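You operate a simulated robot arm through the tools that you are given. There is no shell and no other tool. Be economical: measure what you need, move in short steps, check, and stop when the job is done.

You run a simulated robot arm. Do the job below in one go: nothing can be reset, and whatever is moved stays where it is left.

Task
Put the book of the colour written on the card on the reading stand and wind it to MID.
Fine: slide the stop up to the book first; drop the card in the pink dish.

Only the result counts: the job must be done as asked and must still hold three seconds after the hand-in. Knocking over, shifting, dropping, spilling or breaking anything else fails it.

Robot
A 7-joint arm with a two-finger parallel gripper, fixed in place. Base frame: the origin is at the foot of the arm, x ahead of it, y to its left, z up. Readings come in cm, rad, newtons and seconds.
With the tool pointing down near the work surface it reaches from about 24 to 62 cm from the base axis. Its first joint turns from -1.152 to 1.152 rad. Payload 2.6 kg.
Tool frame: the origin (TCP) lies between the finger pads and is the grasp point; the fingertips stand 3 cm ahead of it; z points along the fingers, y is the line along which they close. Largest opening 9.4 cm; finger width 2.8, thickness 1; the body of the gripper, 5 by 9.6 cm, starts 5.5 cm behind the TCP.
Orientation is that of the tool frame in the base frame, as [roll, pitch, yaw] about the fixed x, y, z axes, in that order (R = Rz(yaw) Ry(pitch) Rx(roll)). With the fingers straight down and closing along the base's y, the tool's x points along the base's -x, its y along +y and its z along -z.

Tools
- The arm moves only by the tool jog_arm. Its arguments are lists of equal length, an entry for each row: "xyz": the shift along the tool's x, y, z in cm, a list of three; "dr": the turn, a rotation vector about the tool's x, y, z in rad, a list of three; "fingers": the closure in counts, from 0 (fully open) to 255 (shut). In form: {"xyz": [[dx, dy, dz], ...], "dr": [[wx, wy, wz], ...], "fingers": [fingers, ...]}. A call has 1 to 12 rows; each row is the pose to reach, as a shift and turn from the pose commanded when the call began, along the tool's axes at that moment. Each row takes 0.2 s and may step no farther than 5 cm and 0.15 rad from the row before; otherwise, or with a gripper value out of range, the whole call is refused. A pose out of reach is approached as far as the arm can. The call stops where the force on the tool passes 40 N (or 10 N more than at its start, if that is more) or the arm is blocked; 0.2 s more then pass. The fingers move at their own pace (about 7.2 cm/s each) and stop on an object; they squeeze with about 41 N. The grip force told is the motor's: it shows also when the fingers shut on nothing. Time passes only in rows, and 0.2 s behind the last, so rows that repeat a pose let the fingers close. It gives the time, the measured TCP pose, the force on the tool (base axes), the opening and the grip force at its end, in the units of the frame above (readings bear some noise).
- Cameras (640 x 400 px; columns grow to the right, rows downward): "scene" is fixed at [5.67, 43.52, 57.36]; the picture's right is [-0.65, -0.76, 0.00], its down [-0.44, 0.38, -0.82] and it looks along [0.62, -0.53, -0.58] (base axes); focal length 309 px, centre (320, 200). "wrist" rides on the gripper at [7.6, 1.4, -10.3] in the tool frame; the picture's right is [-0.18, 0.98, 0.00], its down [-0.75, -0.14, -0.64] and it looks along [-0.63, -0.12, 0.77] (tool axes); focal length 243 px, centre (320, 200). There is no depth. A picture from a camera that has moved, and an enlarged one, comes with that camera's place and axes in the base frame and with its lens. The place of the scene camera against the robot may be out by one fixed shift of up to 1.8 cm in any direction.
- get_image(camera): a new picture of that camera. No time passes.
- zoom(camera, box): a new picture of the part [left, top, right, bottom] of that camera's present view, enlarged. No time passes.
- job_done(): hands the job in; it is judged then, once.

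Go step by step. Nothing tells you positions but the pictures and the camera data: compare them with the known pose of the tool, close in by small moves and look again before you grip or let go. The budget is 120 turns and 68 pictures, counting those below and the enlarged ones. Unless the task says otherwise, let go and move clear before handing in, and close with one line.

The tools are called as name(argument=value, ...) on one line, values as JSON. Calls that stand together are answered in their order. jog_arm: Moves the arm, as the interface text tells. Its arguments: {"type":"object","properties":{"xyz":{"type":"array"},"dr":{"type":"array"},"fingers":{"type":"array"}},"required":["xyz","dr","fingers"]} The other tools are called the same way: get_image (camera) takes a picture; zoom (camera, box) takes an enlarged picture of a part of a camera's view; job_done () hands the job in.

At the start:

```text
time: 0.0
tcp_pos: [37.42, 2.56, 35.81]
orientation: [3.142, -0.001, -3.141]
ft_force: [0.6, -0.3, 1.0]
gripper_width: 9.4
grasp_force: 0.0
```

scene: 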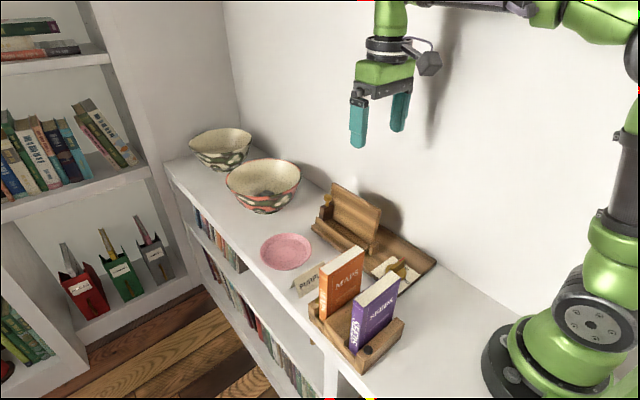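
wrist: 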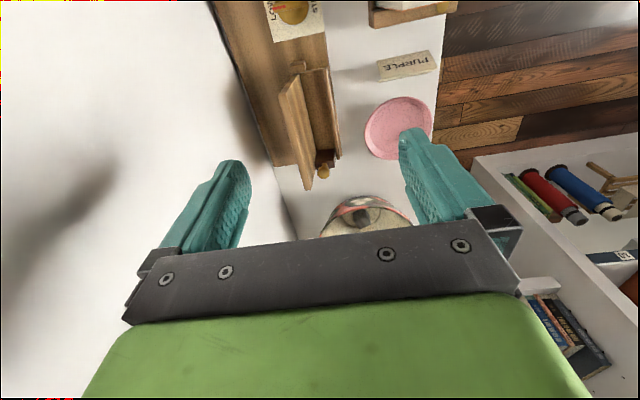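

I see a rack with two books (orange and purple), a card that seems to say PURPLE, a pink dish, and a wooden stand with a board. I'll zoom in for details.

zoom(camera="scene", box=[280, 170, 450, 276])

zoom(camera="scene", box=[270, 230, 440, 380])

zoom(camera="wrist", box=[210, 0, 470, 200])

```text
3.76 times, centred on (365, 223) of scene
camera zoom: at [5.67, 43.52, 57.36], right [-0.65, -0.76, 0.0], down [-0.44, 0.38, -0.82], along [0.62, -0.53, -0.58], focal length 1164 px, centre (151, 113)
```

zoom: 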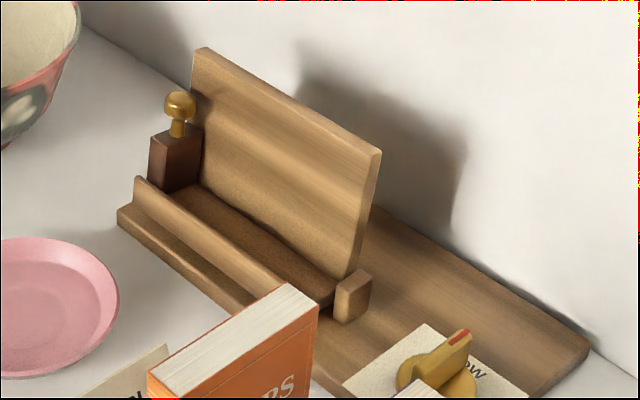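

```text
2.67 times, centred on (355, 305) of scene
camera zoom: at [5.67, 43.52, 57.36], right [-0.65, -0.76, 0.0], down [-0.44, 0.38, -0.82], along [0.62, -0.53, -0.58], focal length 825 px, centre (227, -80)
```

zoom: 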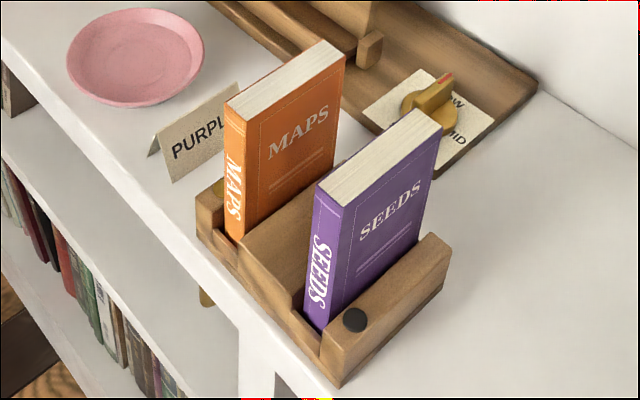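

```text
2.00 times, centred on (340, 100) of wrist
camera zoom: at [29.87, 4.16, 46.21], right [0.18, 0.98, 0.0], down [0.75, -0.14, 0.64], along [0.63, -0.12, -0.77], focal length 485 px, centre (280, 400)
```

zoom: 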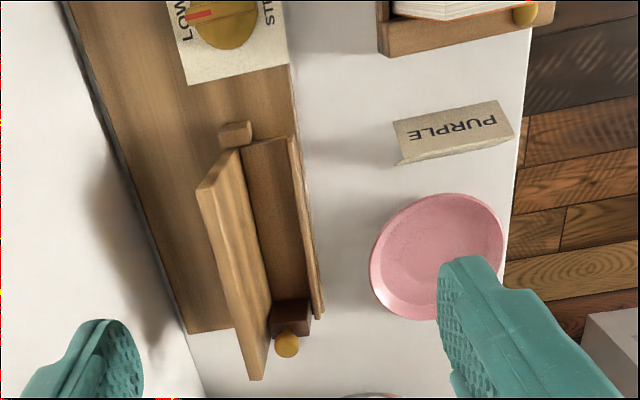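

The card reads PURPLE, so the target is the purple "SEEDS" book, at about x 25, y 15. I'll turn the tool so the fingers close along base x and look at the rack from above.

jog_arm(xyz=[[1, 1, 0], [2, 2, 0], [3, 3, 0], [4, 4, 0], [5, 5, 0], [6, 6, 0], [7, 7, 0], [8, 8, 0], [9, 9, 0], [10, 10, 0], [11, 11, 0], [12, 12, 0]], dr=[[0, 0, -0.131], [0, 0, -0.262], [0, 0, -0.393], [0, 0, -0.524], [0, 0, -0.655], [0, 0, -0.785], [0, 0, -0.916], [0, 0, -1.047], [0, 0, -1.178], [0, 0, -1.309], [0, 0, -1.44], [0, 0, -1.571]], fingers=[0, 0, 0, 0, 0, 0, 0, 0, 0, 0, 0, 0])

get_image(camera="wrist")

get_image(camera="scene")

```text
time: 2.6
tcp_pos: [25.66, 14.45, 35.95]
orientation: [-3.141, 0.0, -1.568]
ft_force: [-0.5, 0.1, 0.6]
gripper_width: 9.38
grasp_force: 0.0
```

```text
62 pictures are left
camera wrist: at [24.23, 7.03, 46.16], right [-0.98, 0.18, 0.0], down [0.14, 0.75, 0.64], along [0.12, 0.63, -0.77], focal length 243 px, centre (320, 200)
```

wrist: 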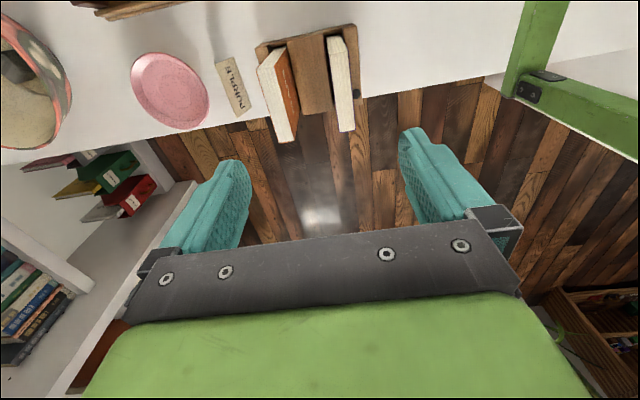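

```text
61 pictures are left
```

scene: 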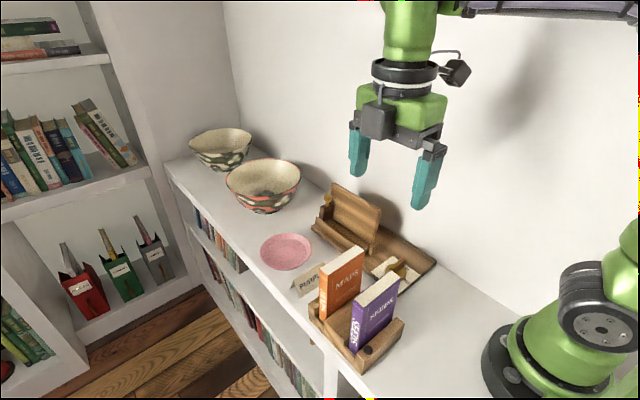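

Both books and the card show at the top of the view. I'll enlarge that part to measure them.

zoom(camera="wrist", box=[200, 10, 400, 150])

```text
2.86 times, centred on (300, 80) of wrist
camera zoom: at [24.23, 7.03, 46.16], right [-0.98, 0.18, 0.0], down [0.14, 0.75, 0.64], along [0.12, 0.63, -0.77], focal length 693 px, centre (377, 543)
```

zoom: 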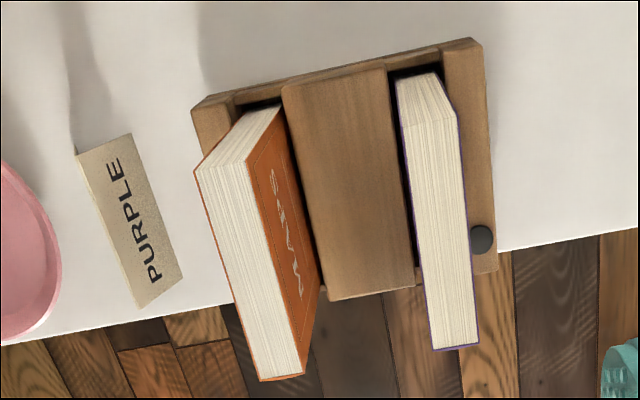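

I need a second wrist view for triangulation, so I'm shifting 8 cm towards -y and 6 cm down.

jog_arm(xyz=[[4, 0, 3], [8, 0, 6]], dr=[[0, 0, 0], [0, 0, 0]], fingers=[0, 0])

zoom(camera="wrist", box=[200, 20, 440, 170])

```text
time: 3.2
tcp_pos: [25.63, 6.28, 30.28]
orientation: [3.141, 0.0, -1.569]
ft_force: [-0.1, -0.3, 0.0]
gripper_width: 9.41
grasp_force: 0.0
```

```text
2.67 times, centred on (320, 95) of wrist
camera zoom: at [24.25, -1.06, 40.54], right [-0.98, 0.18, 0.0], down [0.14, 0.75, 0.64], along [0.12, 0.63, -0.77], focal length 647 px, centre (320, 480)
```

zoom: 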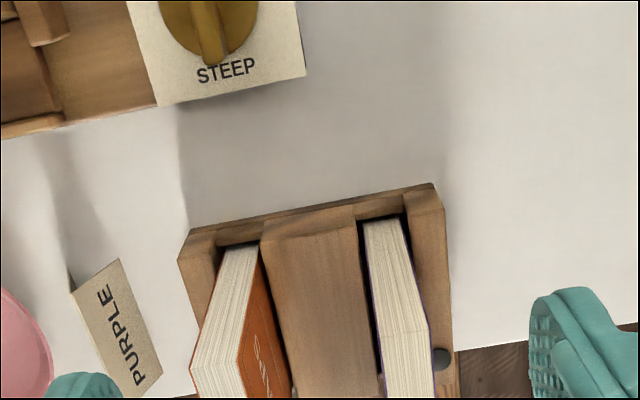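

The purple book spans about x 22.2–24.2 and y 11.8–21.0, with its top at z 15.75. Next I'll measure the stand, turning back over it for a second view.

jog_arm(xyz=[[0.4, -0.8, 0], [0.8, -1.6, 0], [1.2, -2.4, 0], [1.6, -3.2, 0], [2, -4, 0], [2.4, -4.8, 0], [2.8, -5.6, 0], [3.2, -6.4, 0], [3.6, -7.2, 0], [4, -8, 0], [4.4, -9, 0], [5, -10, 0]], dr=[[0, 0, 0.131], [0, 0, 0.262], [0, 0, 0.393], [0, 0, 0.524], [0, 0, 0.655], [0, 0, 0.785], [0, 0, 0.916], [0, 0, 1.047], [0, 0, 1.178], [0, 0, 1.309], [0, 0, 1.44], [0, 0, 1.571]], fingers=[0, 0, 0, 0, 0, 0, 0, 0, 0, 0, 0, 0])

zoom(camera="wrist", box=[200, 0, 456, 160])

```text
time: 5.8
tcp_pos: [35.51, 1.73, 29.67]
orientation: [3.141, 0.0, 3.14]
ft_force: [-0.2, -0.6, -0.2]
gripper_width: 9.38
grasp_force: 0.0
```

```text
2.50 times, centred on (328, 80) of wrist
camera zoom: at [27.8, 3.25, 40.05], right [0.19, 0.98, 0.0], down [0.75, -0.14, 0.64], along [0.63, -0.12, -0.77], focal length 606 px, centre (300, 500)
```

zoom: 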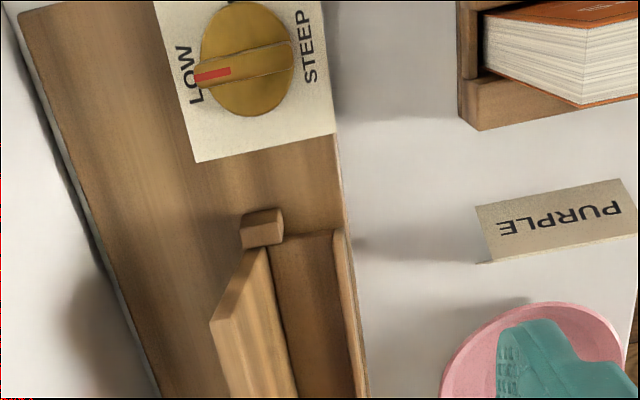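

The dial now points to LOW (-y), STEEP is at +y, and MID must be at -x. I'll turn the camera to face the stand from the front.

jog_arm(xyz=[[-0.8, 0.4, 0.2], [-1.6, 0.7, 0.5], [-2.4, 1, 0.7], [-3.2, 1.3, 1], [-4, 1.7, 1.2], [-4.8, 2, 1.5], [-5.6, 2.3, 1.7], [-6.4, 2.6, 2], [-7.2, 3, 2.2], [-8, 3.3, 2.5], [-8.8, 3.6, 2.7], [-9.5, 4, 3]], dr=[[0, 0, 0.131], [0, 0, 0.262], [0, 0, 0.393], [0, 0, 0.524], [0, 0, 0.655], [0, 0, 0.785], [0, 0, 0.916], [0, 0, 1.047], [0, 0, 1.178], [0, 0, 1.309], [0, 0, 1.44], [0, 0, 1.571]], fingers=[0, 0, 0, 0, 0, 0, 0, 0, 0, 0, 0, 0])

get_image(camera="wrist")

```text
time: 8.4
tcp_pos: [44.8, 5.56, 27.01]
orientation: [-3.141, 0.0, 1.569]
ft_force: [0.2, -0.5, -0.4]
gripper_width: 9.42
grasp_force: 0.0
```

```text
57 pictures are left
camera wrist: at [46.31, 13.26, 37.24], right [0.98, -0.19, 0.0], down [-0.14, -0.75, 0.64], along [-0.12, -0.63, -0.77], focal length 243 px, centre (320, 200)
```

wrist: 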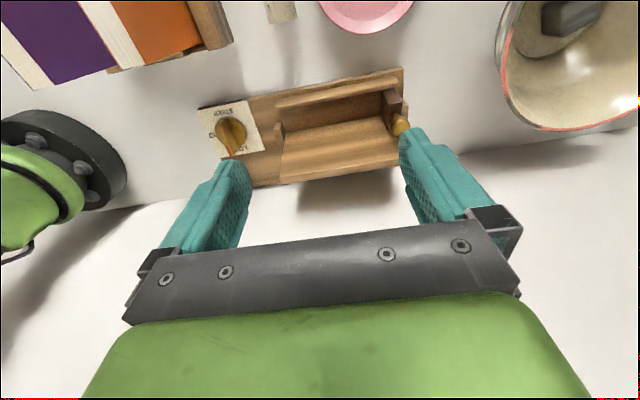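

zoom(camera="wrist", box=[190, 50, 430, 200])

jog_arm(xyz=[[4, 0, 4], [6, 0, 8], [6, 0, 12]], dr=[[0, 0, 0], [0, 0, 0], [0, 0, 0]], fingers=[0, 0, 0])

get_image(camera="wrist")

```text
2.67 times, centred on (310, 125) of wrist
camera zoom: at [46.31, 13.26, 37.24], right [0.98, -0.19, 0.0], down [-0.14, -0.75, 0.64], along [-0.12, -0.63, -0.77], focal length 647 px, centre (347, 400)
```

zoom: 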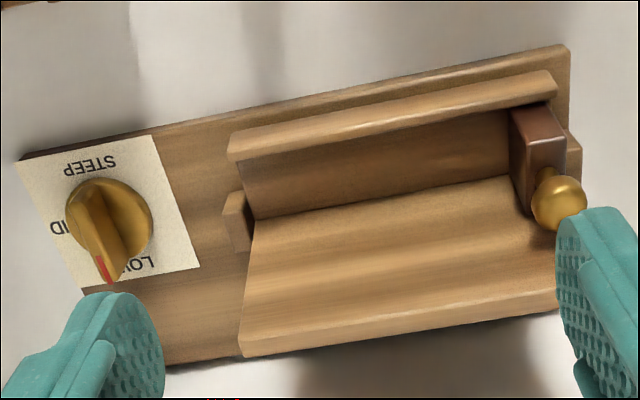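

```text
refused: row 1 steps farther than a row can; nothing moved
```

```text
55 pictures are left
camera wrist: at [46.31, 13.26, 37.24], right [0.98, -0.19, 0.0], down [-0.14, -0.75, 0.64], along [-0.12, -0.63, -0.77], focal length 243 px, centre (320, 200)
```

wrist: 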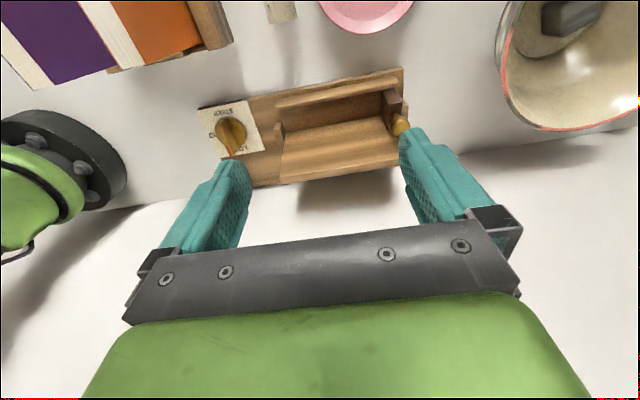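

That was refused because a step was too long, so I'll use smaller steps to a lower view.

jog_arm(xyz=[[3, 0, 3], [5, 0, 6], [7, 0, 9]], dr=[[0, 0, 0], [0, 0, 0], [0, 0, 0]], fingers=[0, 0, 0])

zoom(camera="wrist", box=[190, 50, 430, 200])

```text
time: 9.2
tcp_pos: [44.99, 12.29, 18.03]
orientation: [-3.14, -0.001, 1.571]
ft_force: [-0.8, 0.9, 0.1]
gripper_width: 9.41
grasp_force: 0.0
```

```text
2.67 times, centred on (310, 125) of wrist
camera zoom: at [46.35, 20.02, 28.34], right [0.98, -0.19, 0.0], down [-0.14, -0.75, 0.64], along [-0.12, -0.63, -0.77], focal length 647 px, centre (347, 400)
```

zoom: 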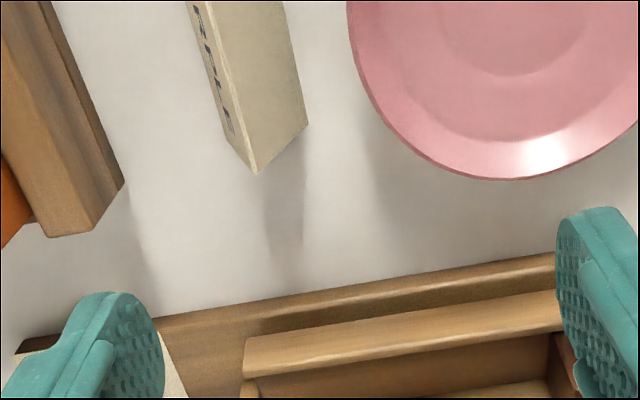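

zoom(camera="wrist", box=[220, 130, 420, 255])

```text
3.20 times, centred on (320, 192) of wrist
camera zoom: at [46.35, 20.02, 28.34], right [0.98, -0.19, 0.0], down [-0.14, -0.75, 0.64], along [-0.12, -0.63, -0.77], focal length 776 px, centre (320, 224)
```

zoom: 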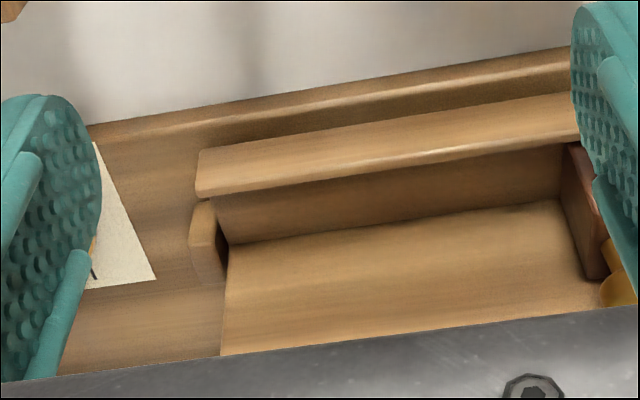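

The stand is measured: the ledge spans x 38.5–54 and y -1.1 to 3, its floor is at z≈2.9, and the backrest top is at z≈12.9. The card is close by, so I'll look at it from this pose first.

jog_arm(xyz=[[4, 1, -3], [8, 2, -6]], dr=[[0, 0, 0], [0, 0, 0]], fingers=[0, 0])

get_image(camera="wrist")

```text
refused: row 1 steps farther than a row can; nothing moved
```

```text
52 pictures are left
camera wrist: at [46.35, 20.02, 28.34], right [0.98, -0.19, 0.0], down [-0.14, -0.75, 0.64], along [-0.12, -0.63, -0.77], focal length 243 px, centre (320, 200)
```

wrist: 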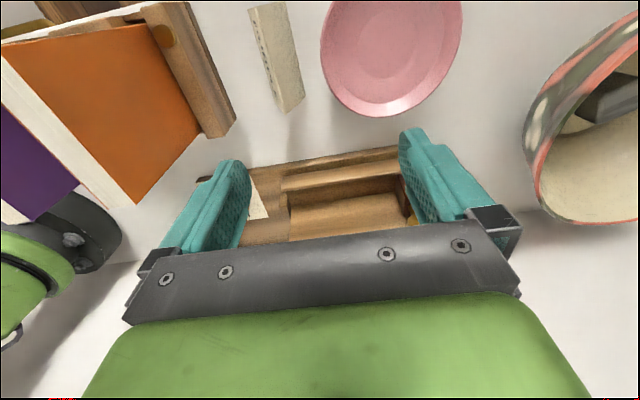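

jog_arm(xyz=[[4, 0, -2], [8, 0, -4], [10, 0, -6]], dr=[[0, 0, 0], [0, 0, 0], [0, 0, 0]], fingers=[0, 0, 0])

zoom(camera="wrist", box=[210, 20, 470, 182])

zoom(camera="scene", box=[240, 220, 350, 310])

```text
time: 10.0
tcp_pos: [44.8, 22.74, 24.02]
orientation: [-3.141, -0.001, 1.569]
ft_force: [-0.4, 0.0, -0.4]
gripper_width: 9.4
grasp_force: 0.0
```

```text
2.46 times, centred on (340, 101) of wrist
camera zoom: at [46.22, 30.41, 34.28], right [0.98, -0.18, 0.0], down [-0.14, -0.75, 0.64], along [-0.12, -0.63, -0.77], focal length 597 px, centre (271, 444)
```

zoom: 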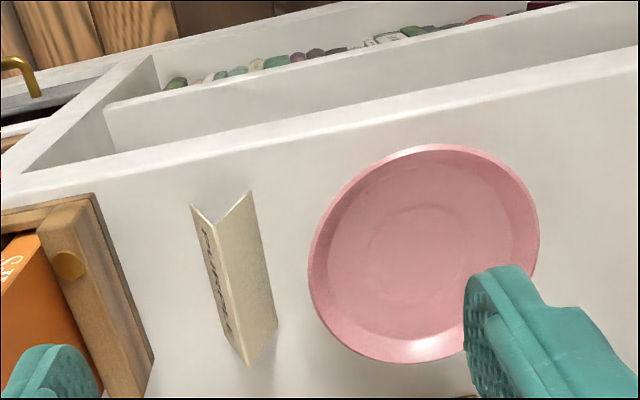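

```text
4.44 times, centred on (295, 265) of scene
camera zoom: at [5.67, 43.52, 57.36], right [-0.65, -0.76, 0.0], down [-0.44, 0.38, -0.82], along [0.62, -0.53, -0.58], focal length 1374 px, centre (431, -89)
```

zoom: 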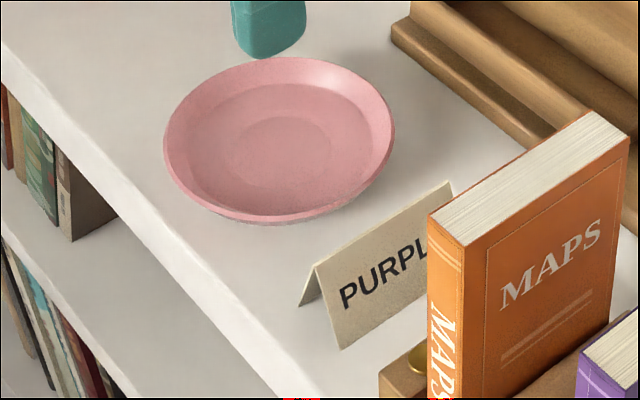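

The card is a tent with its ridge at x≈41.4, y 11.7–20.2 and z≈4. The dish centre is at about (52, 15.3). I'll go above the card with the fingers partly closed and check.

jog_arm(xyz=[[-1.7, -0.9, 3], [-3.4, -1.8, 6], [-5.1, -2.7, 9], [-6.74, -3.5, 12], [-6.74, -3.5, 13.5]], dr=[[0, 0, 0], [0, 0, 0], [0, 0, 0], [0, 0, 0], [0, 0, 0]], fingers=[119, 119, 119, 119, 119])

get_image(camera="wrist")

zoom(camera="scene", box=[240, 200, 400, 300])

```text
time: 11.2
tcp_pos: [41.45, 16.09, 10.44]
orientation: [-3.141, -0.001, 1.571]
ft_force: [0.2, -0.2, -0.1]
gripper_width: 5.0
grasp_force: 0.0
```

```text
49 pictures are left
camera wrist: at [42.79, 23.76, 20.74], right [0.98, -0.18, 0.0], down [-0.14, -0.75, 0.64], along [-0.12, -0.63, -0.77], focal length 243 px, centre (320, 200)
```

wrist: 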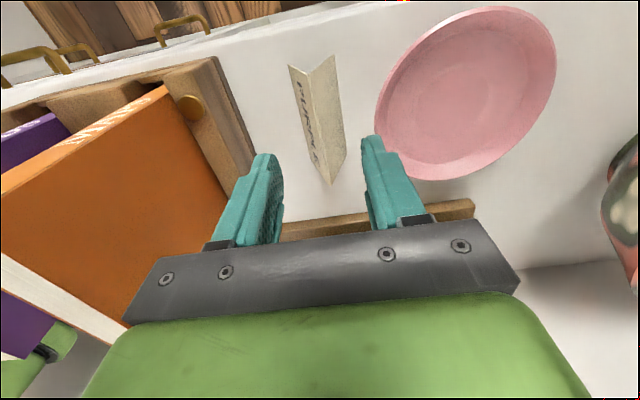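

```text
4.00 times, centred on (320, 250) of scene
camera zoom: at [5.67, 43.52, 57.36], right [-0.65, -0.76, 0.0], down [-0.44, 0.38, -0.82], along [0.62, -0.53, -0.58], focal length 1237 px, centre (320, 0)
```

zoom: 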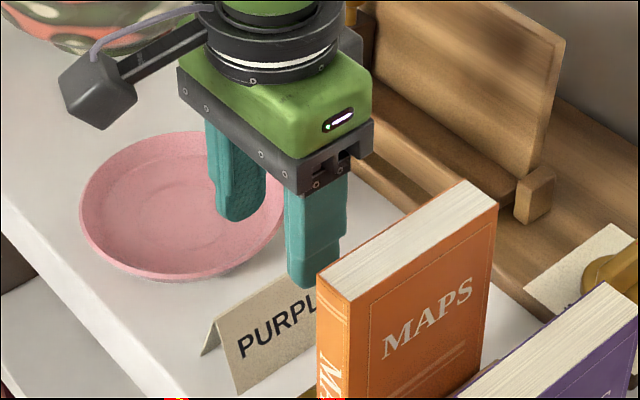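

The fingers straddle the ridge with x aligned. I'm descending with the tips to about 0.6 cm and closing.

jog_arm(xyz=[[0, -0.1, 2.5], [0, -0.1, 4.5], [0, -0.1, 5.8], [0, -0.1, 6.7], [0, -0.1, 6.7], [0, -0.1, 6.7], [0, -0.1, 6.7], [0, -0.1, 6.7]], dr=[[0, 0, 0], [0, 0, 0], [0, 0, 0], [0, 0, 0], [0, 0, 0], [0, 0, 0], [0, 0, 0], [0, 0, 0]], fingers=[119, 119, 119, 119, 119, 255, 255, 255])

get_image(camera="wrist")

```text
time: 13.0
tcp_pos: [41.26, 15.88, 3.86]
orientation: [-3.141, 0.0, 1.57]
ft_force: [-0.2, 0.3, -0.2]
gripper_width: 2.2
grasp_force: 40.6
```

```text
47 pictures are left
camera wrist: at [42.71, 23.57, 14.14], right [0.98, -0.18, 0.0], down [-0.14, -0.75, 0.64], along [-0.12, -0.63, -0.77], focal length 243 px, centre (320, 200)
```

wrist: 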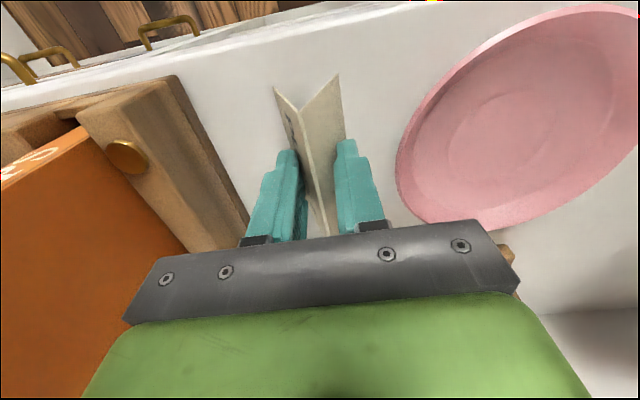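

The card is gripped at 2.2 cm width. I'm lifting it slowly and checking.

jog_arm(xyz=[[0, 0, -1], [0, 0, -3], [0, 0, -5], [0, 0, -7]], dr=[[0, 0, 0], [0, 0, 0], [0, 0, 0], [0, 0, 0]], fingers=[255, 255, 255, 255])

get_image(camera="wrist")

```text
time: 14.0
tcp_pos: [41.58, 15.96, 10.93]
orientation: [3.14, -0.001, 1.57]
ft_force: [-0.4, -0.4, 0.0]
gripper_width: 2.12
grasp_force: 41.1
```

```text
46 pictures are left
camera wrist: at [43.04, 23.71, 21.13], right [0.98, -0.18, 0.0], down [-0.14, -0.75, 0.64], along [-0.12, -0.63, -0.77], focal length 243 px, centre (320, 200)
```

wrist: 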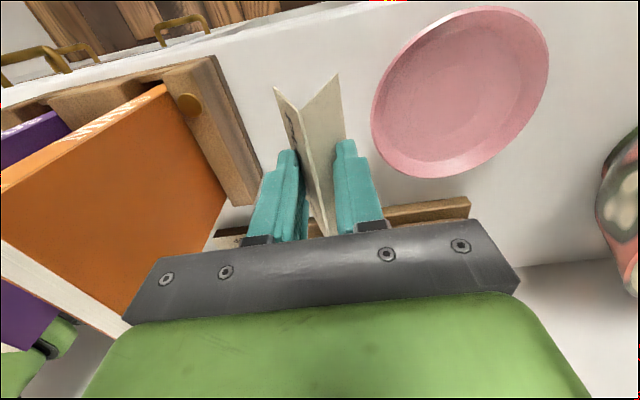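

The card holds. I'll move it over the dish centre at about (52.2, 15.7) and look before lowering.

jog_arm(xyz=[[0, 3.5, 0], [0, 7, 0], [-0.3, 10.7, 0], [-0.3, 10.7, 3]], dr=[[0, 0, 0], [0, 0, 0], [0, 0, 0], [0, 0, 0]], fingers=[255, 255, 255, 255])

get_image(camera="wrist")

zoom(camera="scene", box=[210, 140, 370, 290])

```text
time: 15.0
tcp_pos: [51.96, 15.76, 7.4]
orientation: [-3.142, 0.0, 1.572]
ft_force: [-0.6, 0.2, 0.7]
gripper_width: 2.09
grasp_force: 40.7
```

```text
45 pictures are left
camera wrist: at [53.38, 23.49, 17.65], right [0.98, -0.18, 0.0], down [-0.14, -0.75, 0.64], along [-0.12, -0.63, -0.77], focal length 243 px, centre (320, 200)
```

wrist: 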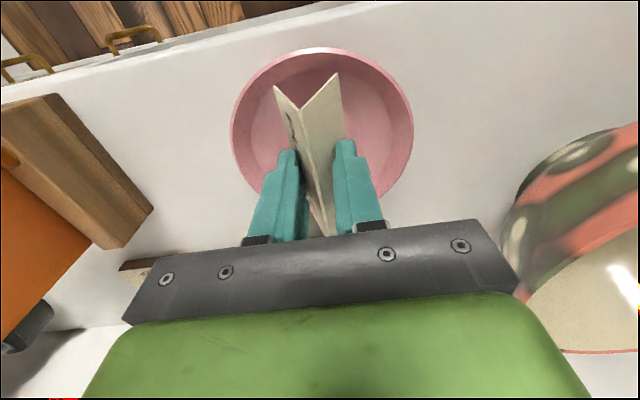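

```text
2.67 times, centred on (290, 215) of scene
camera zoom: at [5.67, 43.52, 57.36], right [-0.65, -0.76, 0.0], down [-0.44, 0.38, -0.82], along [0.62, -0.53, -0.58], focal length 825 px, centre (400, 160)
```

zoom: 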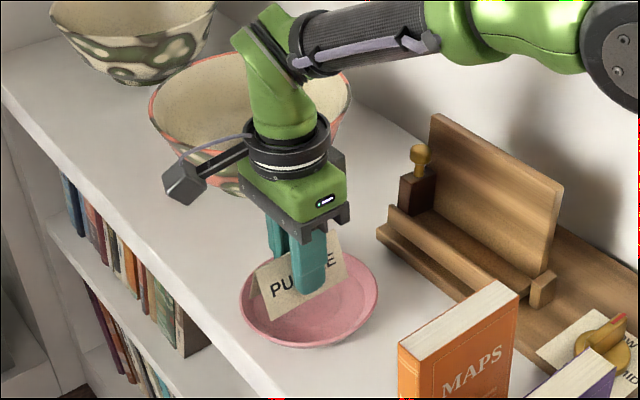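

The card is centred over the dish and the bowl is clear. I'm lowering it and releasing with a small opening.

jog_arm(xyz=[[0.2, 0, 1.5], [0.2, 0, 2.3], [0.2, 0, 2.8], [0.2, 0, 2.8], [0.2, 0, 2.8], [0.2, 0, 2.8]], dr=[[0, 0, 0], [0, 0, 0], [0, 0, 0], [0, 0, 0], [0, 0, 0], [0, 0, 0]], fingers=[255, 255, 255, 255, 140, 140])

get_image(camera="wrist")

```text
time: 16.4
tcp_pos: [52.13, 15.65, 4.82]
orientation: [-3.139, 0.0, 1.571]
ft_force: [-0.1, 0.2, -0.1]
gripper_width: 4.25
grasp_force: 0.1
```

```text
43 pictures are left
camera wrist: at [53.53, 23.5, 15.01], right [0.98, -0.18, 0.0], down [-0.14, -0.75, 0.64], along [-0.12, -0.63, -0.77], focal length 243 px, centre (320, 200)
```

wrist: 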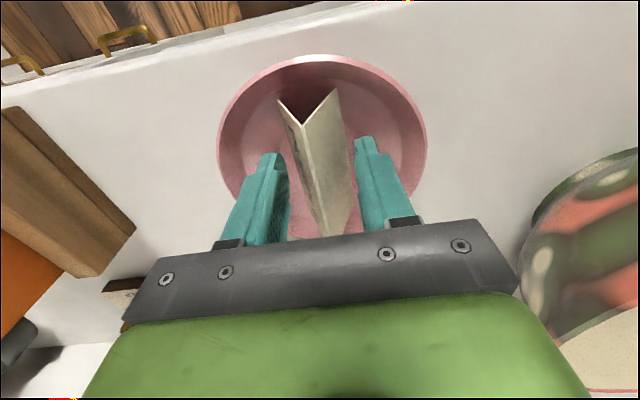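

The card stands in the dish. I'm rising straight up, then rotating back towards the purple book.

jog_arm(xyz=[[0, 0, -4], [0, 0, -8], [0, 0, -12], [0, 0, -16], [0, 0, -20], [0, 0, -23]], dr=[[0, 0, 0], [0, 0, 0], [0, 0, 0], [0, 0, -0.15], [0, 0, -0.3], [0, 0, -0.45]], fingers=[140, 140, 140, 92, 92, 92])

jog_arm(xyz=[[0, 0, 0], [0, 0, 0], [0, 0, 0], [0, 0, 0], [0, 0, 0], [0, 0, 0], [0, 0, 0], [0, 0, 0], [0, 0, 0], [0, 0, 0], [0, 0, 0], [0, 0, 0]], dr=[[0, 0, -0.15], [0, 0, -0.3], [0, 0, -0.45], [0, 0, -0.6], [0, 0, -0.75], [0, 0, -0.9], [0, 0, -1.05], [0, 0, -1.2], [0, 0, -1.35], [0, 0, -1.5], [0, 0, -1.65], [0, 0, -1.8]], fingers=[92, 92, 92, 92, 92, 92, 92, 92, 92, 92, 92, 92])

jog_arm(xyz=[[0, 0, 0], [0, 0, 0], [0, 0, 0], [0, 0, 0], [0, 0, 0], [0, 0, 0]], dr=[[0, 0, -0.15], [0, 0, -0.3], [0, 0, -0.45], [0, 0, -0.6], [0, 0, -0.75], [0, 0, -0.89]], fingers=[92, 92, 92, 92, 92, 92])

get_image(camera="scene")

```text
time: 17.8
tcp_pos: [52.15, 15.72, 28.03]
orientation: [3.142, 0.0, 2.023]
ft_force: [0.4, -0.2, 0.3]
gripper_width: 6.02
grasp_force: 0.0
```

```text
time: 20.4
tcp_pos: [52.29, 15.62, 28.13]
orientation: [-3.141, 0.001, -2.459]
ft_force: [-0.3, -0.1, 0.1]
gripper_width: 6.01
grasp_force: 0.1
```

```text
time: 21.8
tcp_pos: [52.2, 15.8, 27.93]
orientation: [-3.141, 0.001, -1.571]
ft_force: [0.6, -0.6, 0.6]
gripper_width: 6.01
grasp_force: 0.0
```

```text
42 pictures are left
```

scene: 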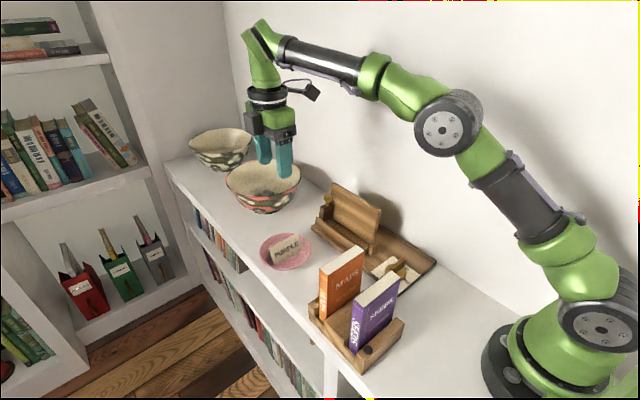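

Now I'll move above the purple book at (23.2, 16.4) and check the alignment.

jog_arm(xyz=[[-0.6, 4.5, 0], [-0.6, 9, 0], [-0.6, 13.5, 0], [-0.6, 18, 0], [-0.6, 22.5, 0], [-0.6, 27, 0], [-0.6, 29, 2], [-0.6, 29, 5]], dr=[[0, 0, 0], [0, 0, 0], [0, 0, 0], [0, 0, 0], [0, 0, 0], [0, 0, 0], [0, 0, 0], [0, 0, 0]], fingers=[92, 92, 92, 92, 92, 92, 92, 92])

get_image(camera="wrist")

zoom(camera="scene", box=[290, 170, 450, 370])

```text
time: 23.6
tcp_pos: [23.27, 16.31, 22.86]
orientation: [-3.142, -0.001, -1.572]
ft_force: [0.1, -0.9, 1.1]
gripper_width: 6.04
grasp_force: 0.1
```

```text
41 pictures are left
camera wrist: at [21.76, 8.9, 33.09], right [-0.98, 0.19, 0.0], down [0.14, 0.75, 0.64], along [0.12, 0.63, -0.77], focal length 243 px, centre (320, 200)
```

wrist: 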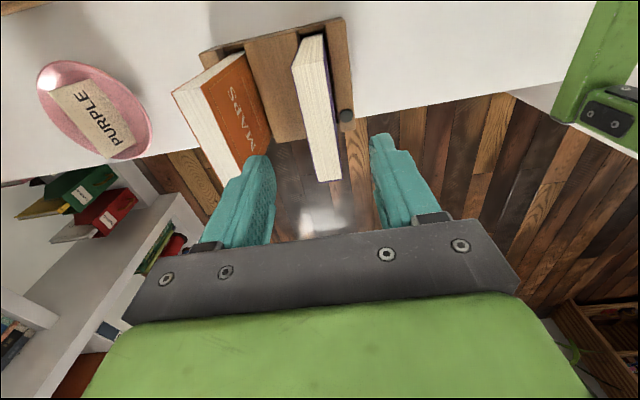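

```text
2.00 times, centred on (370, 270) of scene
camera zoom: at [5.66, 43.52, 57.36], right [-0.65, -0.76, 0.0], down [-0.44, 0.38, -0.82], along [0.62, -0.53, -0.58], focal length 618 px, centre (220, 60)
```

zoom: 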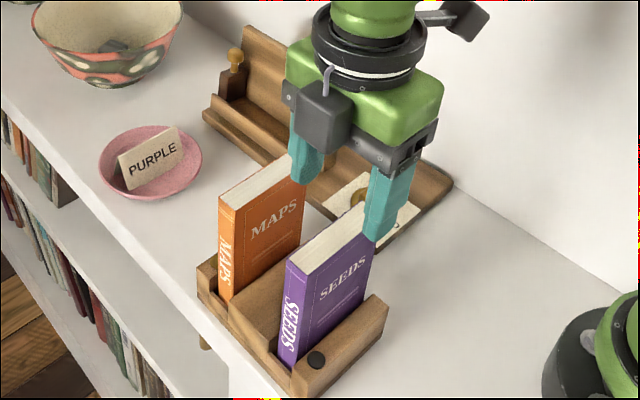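

The alignment is confirmed, with the book centre at x≈23.25. I'm descending to TCP z≈14.1 and gripping.

jog_arm(xyz=[[0, 0, 3], [0, 0, 6], [0, 0, 8], [0, 0, 8.8], [0, 0, 8.8], [0, 0, 8.8], [0, 0, 8.8], [0, 0, 8.8]], dr=[[0, 0, 0], [0, 0, 0], [0, 0, 0], [0, 0, 0], [0, 0, 0], [0, 0, 0], [0, 0, 0], [0, 0, 0]], fingers=[92, 92, 92, 92, 92, 255, 255, 255])

zoom(camera="scene", box=[290, 170, 450, 370])

```text
time: 25.4
tcp_pos: [22.98, 16.33, 14.01]
orientation: [3.141, 0.001, -1.573]
ft_force: [-0.1, -0.3, 0.2]
gripper_width: 2.59
grasp_force: 41.2
```

```text
2.00 times, centred on (370, 270) of scene
camera zoom: at [5.67, 43.52, 57.36], right [-0.65, -0.76, 0.0], down [-0.44, 0.38, -0.82], along [0.62, -0.53, -0.58], focal length 618 px, centre (220, 60)
```

zoom: 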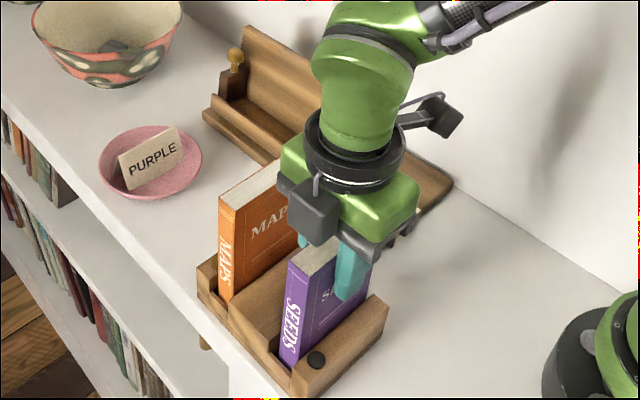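

The book is gripped at 2.6 cm thickness. I'm lifting it straight up out of the rack.

jog_arm(xyz=[[0, 0, -1], [0, 0, -2.5], [0, 0, -4.5], [0, 0, -7], [0, 0, -10], [0, 0, -13], [0, 0, -16], [0, 0, -16]], dr=[[0, 0, 0], [0, 0, 0], [0, 0, 0], [0, 0, 0], [0, 0, 0], [0, 0, 0], [0, 0, 0], [0, 0, 0]], fingers=[255, 255, 255, 255, 255, 255, 255, 255])

get_image(camera="scene")

get_image(camera="wrist")

```text
time: 27.2
tcp_pos: [23.31, 16.32, 30.0]
orientation: [3.141, 0.0, -1.574]
ft_force: [-0.1, -0.4, -1.6]
gripper_width: 2.59
grasp_force: 41.1
```

```text
38 pictures are left
```

scene: 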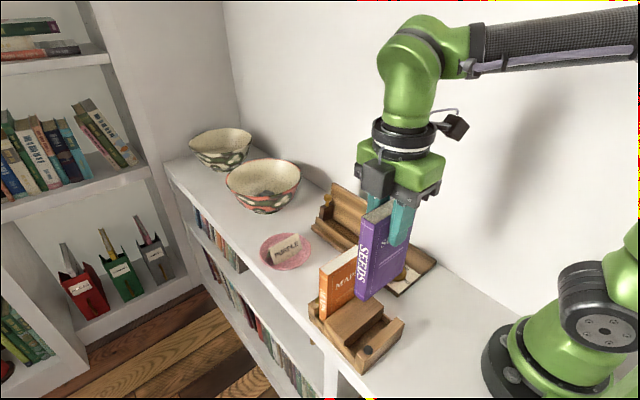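

```text
37 pictures are left
camera wrist: at [21.85, 8.81, 40.43], right [-0.98, 0.19, 0.0], down [0.14, 0.75, 0.64], along [0.12, 0.63, -0.77], focal length 243 px, centre (320, 200)
```

wrist: 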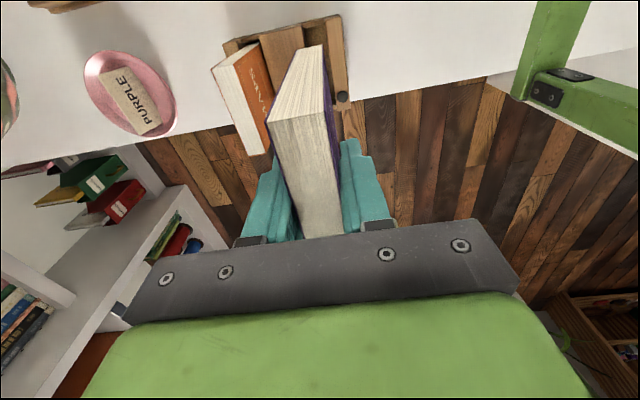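

The book is out. I'll raise it a bit more to clear the orange book, then swing it over the stand with the fingers closing along y.

jog_arm(xyz=[[0, 0, -4], [1.4, -1.8, -5], [2.8, -3.6, -5], [4.2, -5.5, -5], [5.7, -7.3, -5], [7.1, -9.2, -5], [8.5, -11, -5], [9.9, -12.8, -5], [11.4, -14.7, -5], [12.8, -16.5, -5], [14.2, -18.4, -5], [15.6, -20.2, -5]], dr=[[0, 0, 0], [0, 0, 0.143], [0, 0, 0.286], [0, 0, 0.429], [0, 0, 0.572], [0, 0, 0.715], [0, 0, 0.858], [0, 0, 1.0], [0, 0, 1.143], [0, 0, 1.286], [0, 0, 1.429], [0, 0, 1.571]], fingers=[255, 255, 255, 255, 255, 255, 255, 255, 255, 255, 255, 255])

get_image(camera="scene")

get_image(camera="wrist")

```text
time: 29.8
tcp_pos: [43.24, 0.83, 35.12]
orientation: [3.141, 0.001, 3.135]
ft_force: [0.8, 0.6, -0.8]
gripper_width: 2.6
grasp_force: 40.9
```

```text
36 pictures are left
```

scene: 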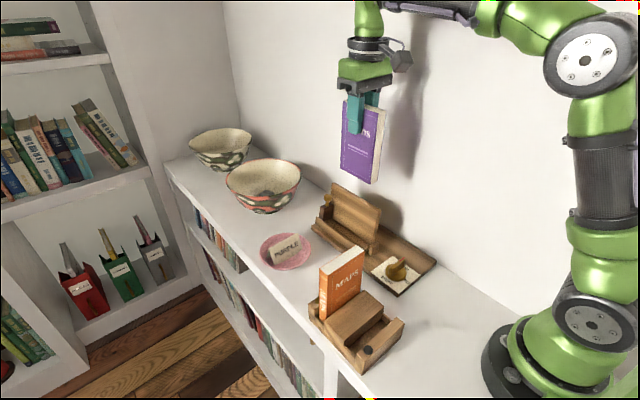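

```text
35 pictures are left
camera wrist: at [35.59, 2.4, 45.4], right [0.19, 0.98, 0.0], down [0.75, -0.14, 0.64], along [0.63, -0.12, -0.77], focal length 243 px, centre (320, 200)
```

wrist: 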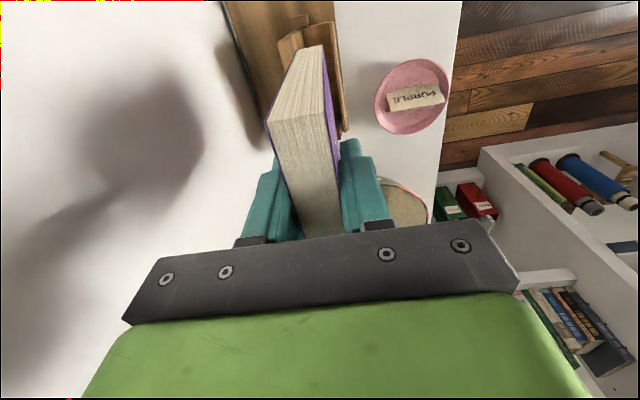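

The book is oriented cover-outward over the stand. I'm lowering it 9 cm and looking closely.

jog_arm(xyz=[[0, 0, 3], [0, 0, 6], [0, 0, 9]], dr=[[0, 0, 0], [0, 0, 0], [0, 0, 0]], fingers=[255, 255, 255])

zoom(camera="scene", box=[300, 110, 440, 270])

zoom(camera="wrist", box=[220, 0, 380, 160])

```text
time: 30.6
tcp_pos: [43.34, 1.05, 26.17]
orientation: [3.141, 0.0, 3.14]
ft_force: [0.8, 0.0, -2.2]
gripper_width: 2.59
grasp_force: 40.8
```

```text
2.50 times, centred on (370, 190) of scene
camera zoom: at [5.67, 43.52, 57.36], right [-0.65, -0.76, 0.0], down [-0.44, 0.38, -0.82], along [0.62, -0.53, -0.58], focal length 773 px, centre (195, 225)
```

zoom: 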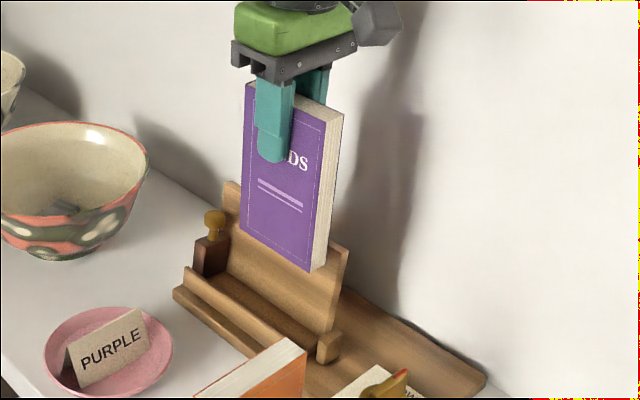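

```text
2.50 times, centred on (300, 80) of wrist
camera zoom: at [35.65, 2.58, 36.44], right [0.19, 0.98, 0.0], down [0.75, -0.14, 0.64], along [0.63, -0.12, -0.77], focal length 606 px, centre (370, 500)
```

zoom: 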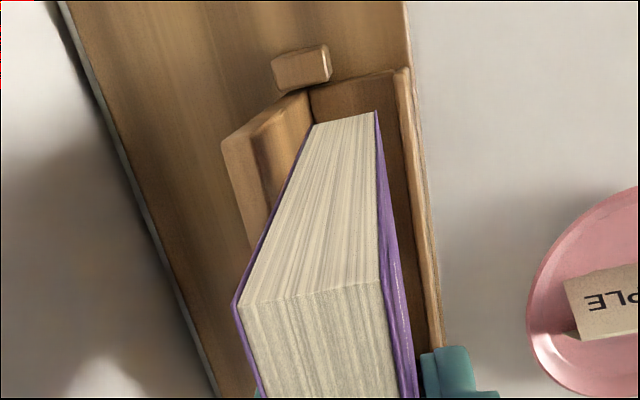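

The book lines up over the ledge: fore edge at x≈38.6, next to the end block at 38.2, and y centred between the lip and the backrest. I'm lowering in stages.

jog_arm(xyz=[[0, 0, 3], [0, 0, 6], [0, 0, 8], [0, 0, 9]], dr=[[0, 0, 0], [0, 0, 0], [0, 0, 0], [0, 0, 0]], fingers=[255, 255, 255, 255])

zoom(camera="scene", box=[300, 130, 440, 270])

zoom(camera="wrist", box=[220, 0, 380, 160])

```text
time: 31.6
tcp_pos: [43.29, 0.76, 16.89]
orientation: [3.141, 0.0, 3.137]
ft_force: [-0.1, 0.1, -1.9]
gripper_width: 2.58
grasp_force: 41.5
```

```text
2.86 times, centred on (370, 200) of scene
camera zoom: at [5.67, 43.52, 57.36], right [-0.65, -0.76, 0.0], down [-0.44, 0.38, -0.82], along [0.62, -0.53, -0.58], focal length 884 px, centre (177, 200)
```

zoom: 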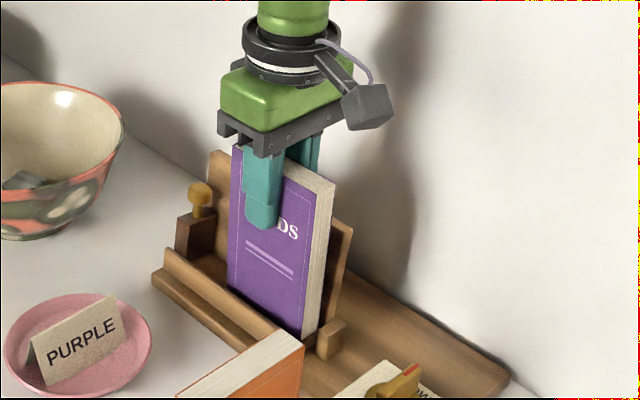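

```text
2.50 times, centred on (300, 80) of wrist
camera zoom: at [35.65, 2.35, 27.12], right [0.19, 0.98, 0.0], down [0.75, -0.14, 0.64], along [0.63, -0.12, -0.77], focal length 606 px, centre (370, 500)
```

zoom: 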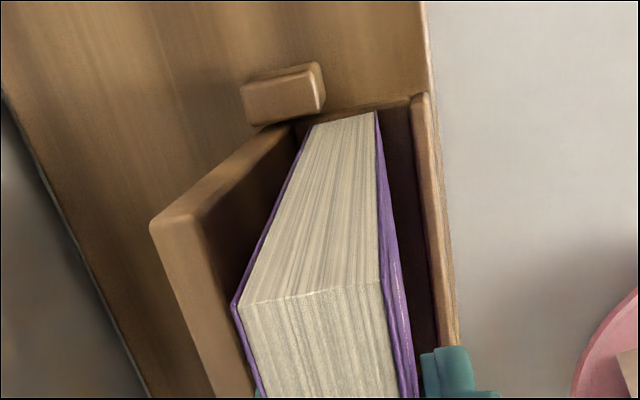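

The book is inside the ledge and close to the floor. I'm feeling down in small steps.

jog_arm(xyz=[[0, 0, 0.3], [0, 0, 0.5]], dr=[[0, 0, 0], [0, 0, 0]], fingers=[255, 255])

jog_arm(xyz=[[0, 0, 0.15], [0, 0, 0.3]], dr=[[0, 0, 0], [0, 0, 0]], fingers=[255, 255])

```text
time: 32.2
tcp_pos: [43.38, 0.72, 16.72]
orientation: [3.141, 0.006, 3.138]
ft_force: [-11.5, -0.8, 29.8]
gripper_width: 2.61
grasp_force: 40.9
```

```text
time: 32.8
tcp_pos: [43.47, 0.57, 16.52]
orientation: [-3.14, 0.011, 3.141]
ft_force: [-7.7, -1.7, 41.3]
gripper_width: 2.61
grasp_force: 40.9
```

Contact came early, with a sideways force component. I'll back up slightly and look for what it touches.

jog_arm(xyz=[[0, 0, -0.5], [0, 0, -0.7]], dr=[[0, 0, 0], [0, 0, 0]], fingers=[255, 255])

zoom(camera="scene", box=[330, 190, 400, 265])

zoom(camera="wrist", box=[260, 0, 350, 60])

```text
time: 33.4
tcp_pos: [43.2, 0.67, 16.82]
orientation: [3.141, -0.005, 3.139]
ft_force: [2.8, -0.2, -2.7]
gripper_width: 2.6
grasp_force: 40.9
```

```text
5.33 times, centred on (365, 228) of scene
camera zoom: at [5.67, 43.52, 57.36], right [-0.65, -0.76, 0.0], down [-0.44, 0.38, -0.82], along [0.62, -0.53, -0.58], focal length 1649 px, centre (80, 53)
```

zoom: 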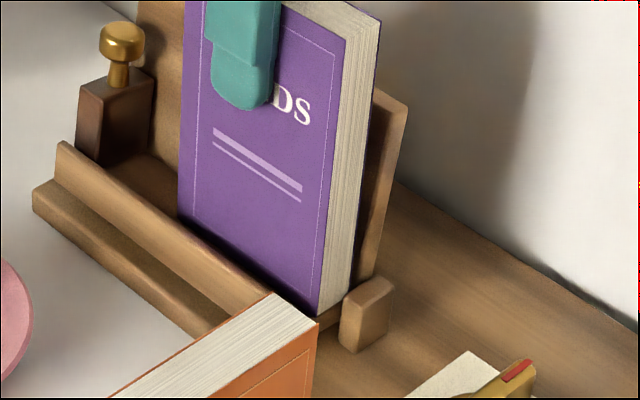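

```text
6.67 times, centred on (305, 30) of wrist
camera zoom: at [35.58, 2.21, 27.13], right [0.19, 0.98, 0.0], down [0.76, -0.14, 0.64], along [0.63, -0.12, -0.77], focal length 1618 px, centre (420, 1333)
```

zoom: 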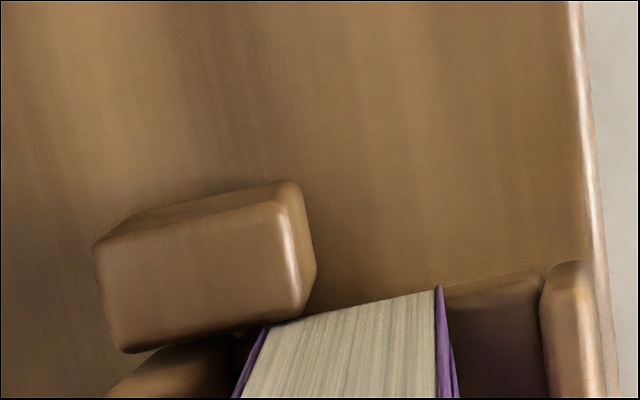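

The contact torque suggests the fore-edge corner caught the end block. I'll shift 0.8 cm towards +x and feel down again.

jog_arm(xyz=[[0, 0, -0.5], [-0.8, 0.1, -0.5], [-0.8, 0.1, 0]], dr=[[0, 0, 0], [0, 0, 0], [0, 0, 0]], fingers=[255, 255, 255])

jog_arm(xyz=[[0, 0, 0.15], [0, 0, 0.3]], dr=[[0, 0, 0], [0, 0, 0]], fingers=[255, 255])

```text
time: 34.2
tcp_pos: [43.94, 0.82, 17.11]
orientation: [-3.141, 0.0, 3.138]
ft_force: [-0.2, -0.1, -1.2]
gripper_width: 2.58
grasp_force: 40.9
```

```text
time: 34.8
tcp_pos: [43.98, 0.92, 16.8]
orientation: [3.14, 0.0, 3.14]
ft_force: [0.1, 0.9, -1.3]
gripper_width: 2.6
grasp_force: 41.4
```

jog_arm(xyz=[[0, 0, 0.15], [0, 0, 0.3]], dr=[[0, 0, 0], [0, 0, 0]], fingers=[255, 255])

jog_arm(xyz=[[0, 0, 0.15], [0, 0, 0.25]], dr=[[0, 0, 0], [0, 0, 0]], fingers=[255, 255])

```text
time: 35.4
tcp_pos: [44.03, 0.8, 16.66]
orientation: [3.14, 0.004, 3.139]
ft_force: [-8.6, -1.1, 18.0]
gripper_width: 2.54
grasp_force: 41.1
```

```text
time: 35.9
tcp_pos: [44.15, 0.86, 16.44]
orientation: [-3.141, 0.008, 3.138]
ft_force: [-1.8, 0.3, 2.9]
gripper_width: 2.59
grasp_force: 41.3
stopped in row 2: the force on the tool passed its limit (the readings are from after the stop); the commanded pose is now the measured one
```

zoom(camera="scene", box=[320, 170, 410, 265])

zoom(camera="wrist", box=[240, 0, 380, 140])

```text
4.21 times, centred on (365, 218) of scene
camera zoom: at [5.67, 43.52, 57.36], right [-0.65, -0.76, 0.0], down [-0.44, 0.38, -0.82], along [0.62, -0.53, -0.58], focal length 1302 px, centre (130, 126)
```

zoom: 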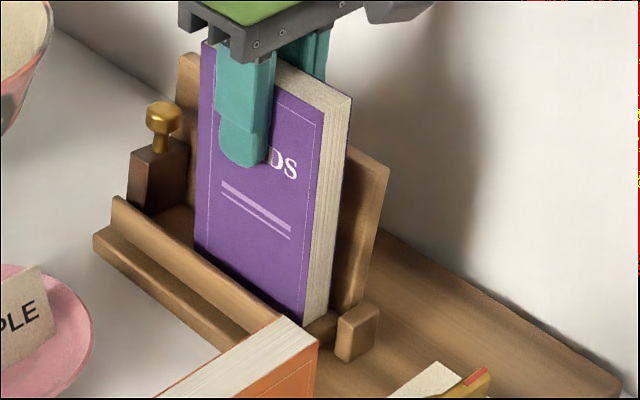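

```text
2.86 times, centred on (310, 70) of wrist
camera zoom: at [36.36, 2.44, 26.85], right [0.19, 0.98, 0.0], down [0.75, -0.14, 0.65], along [0.64, -0.12, -0.76], focal length 693 px, centre (349, 571)
```

zoom: 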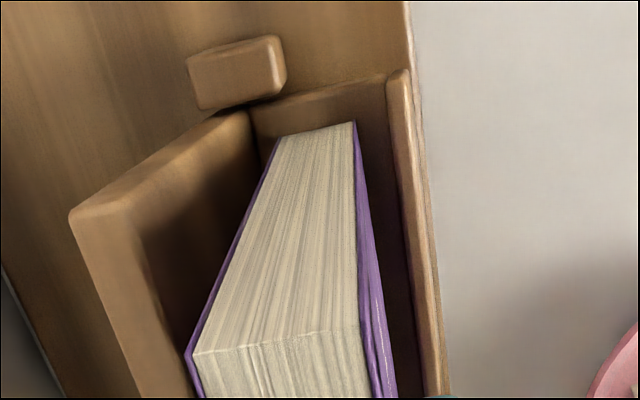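

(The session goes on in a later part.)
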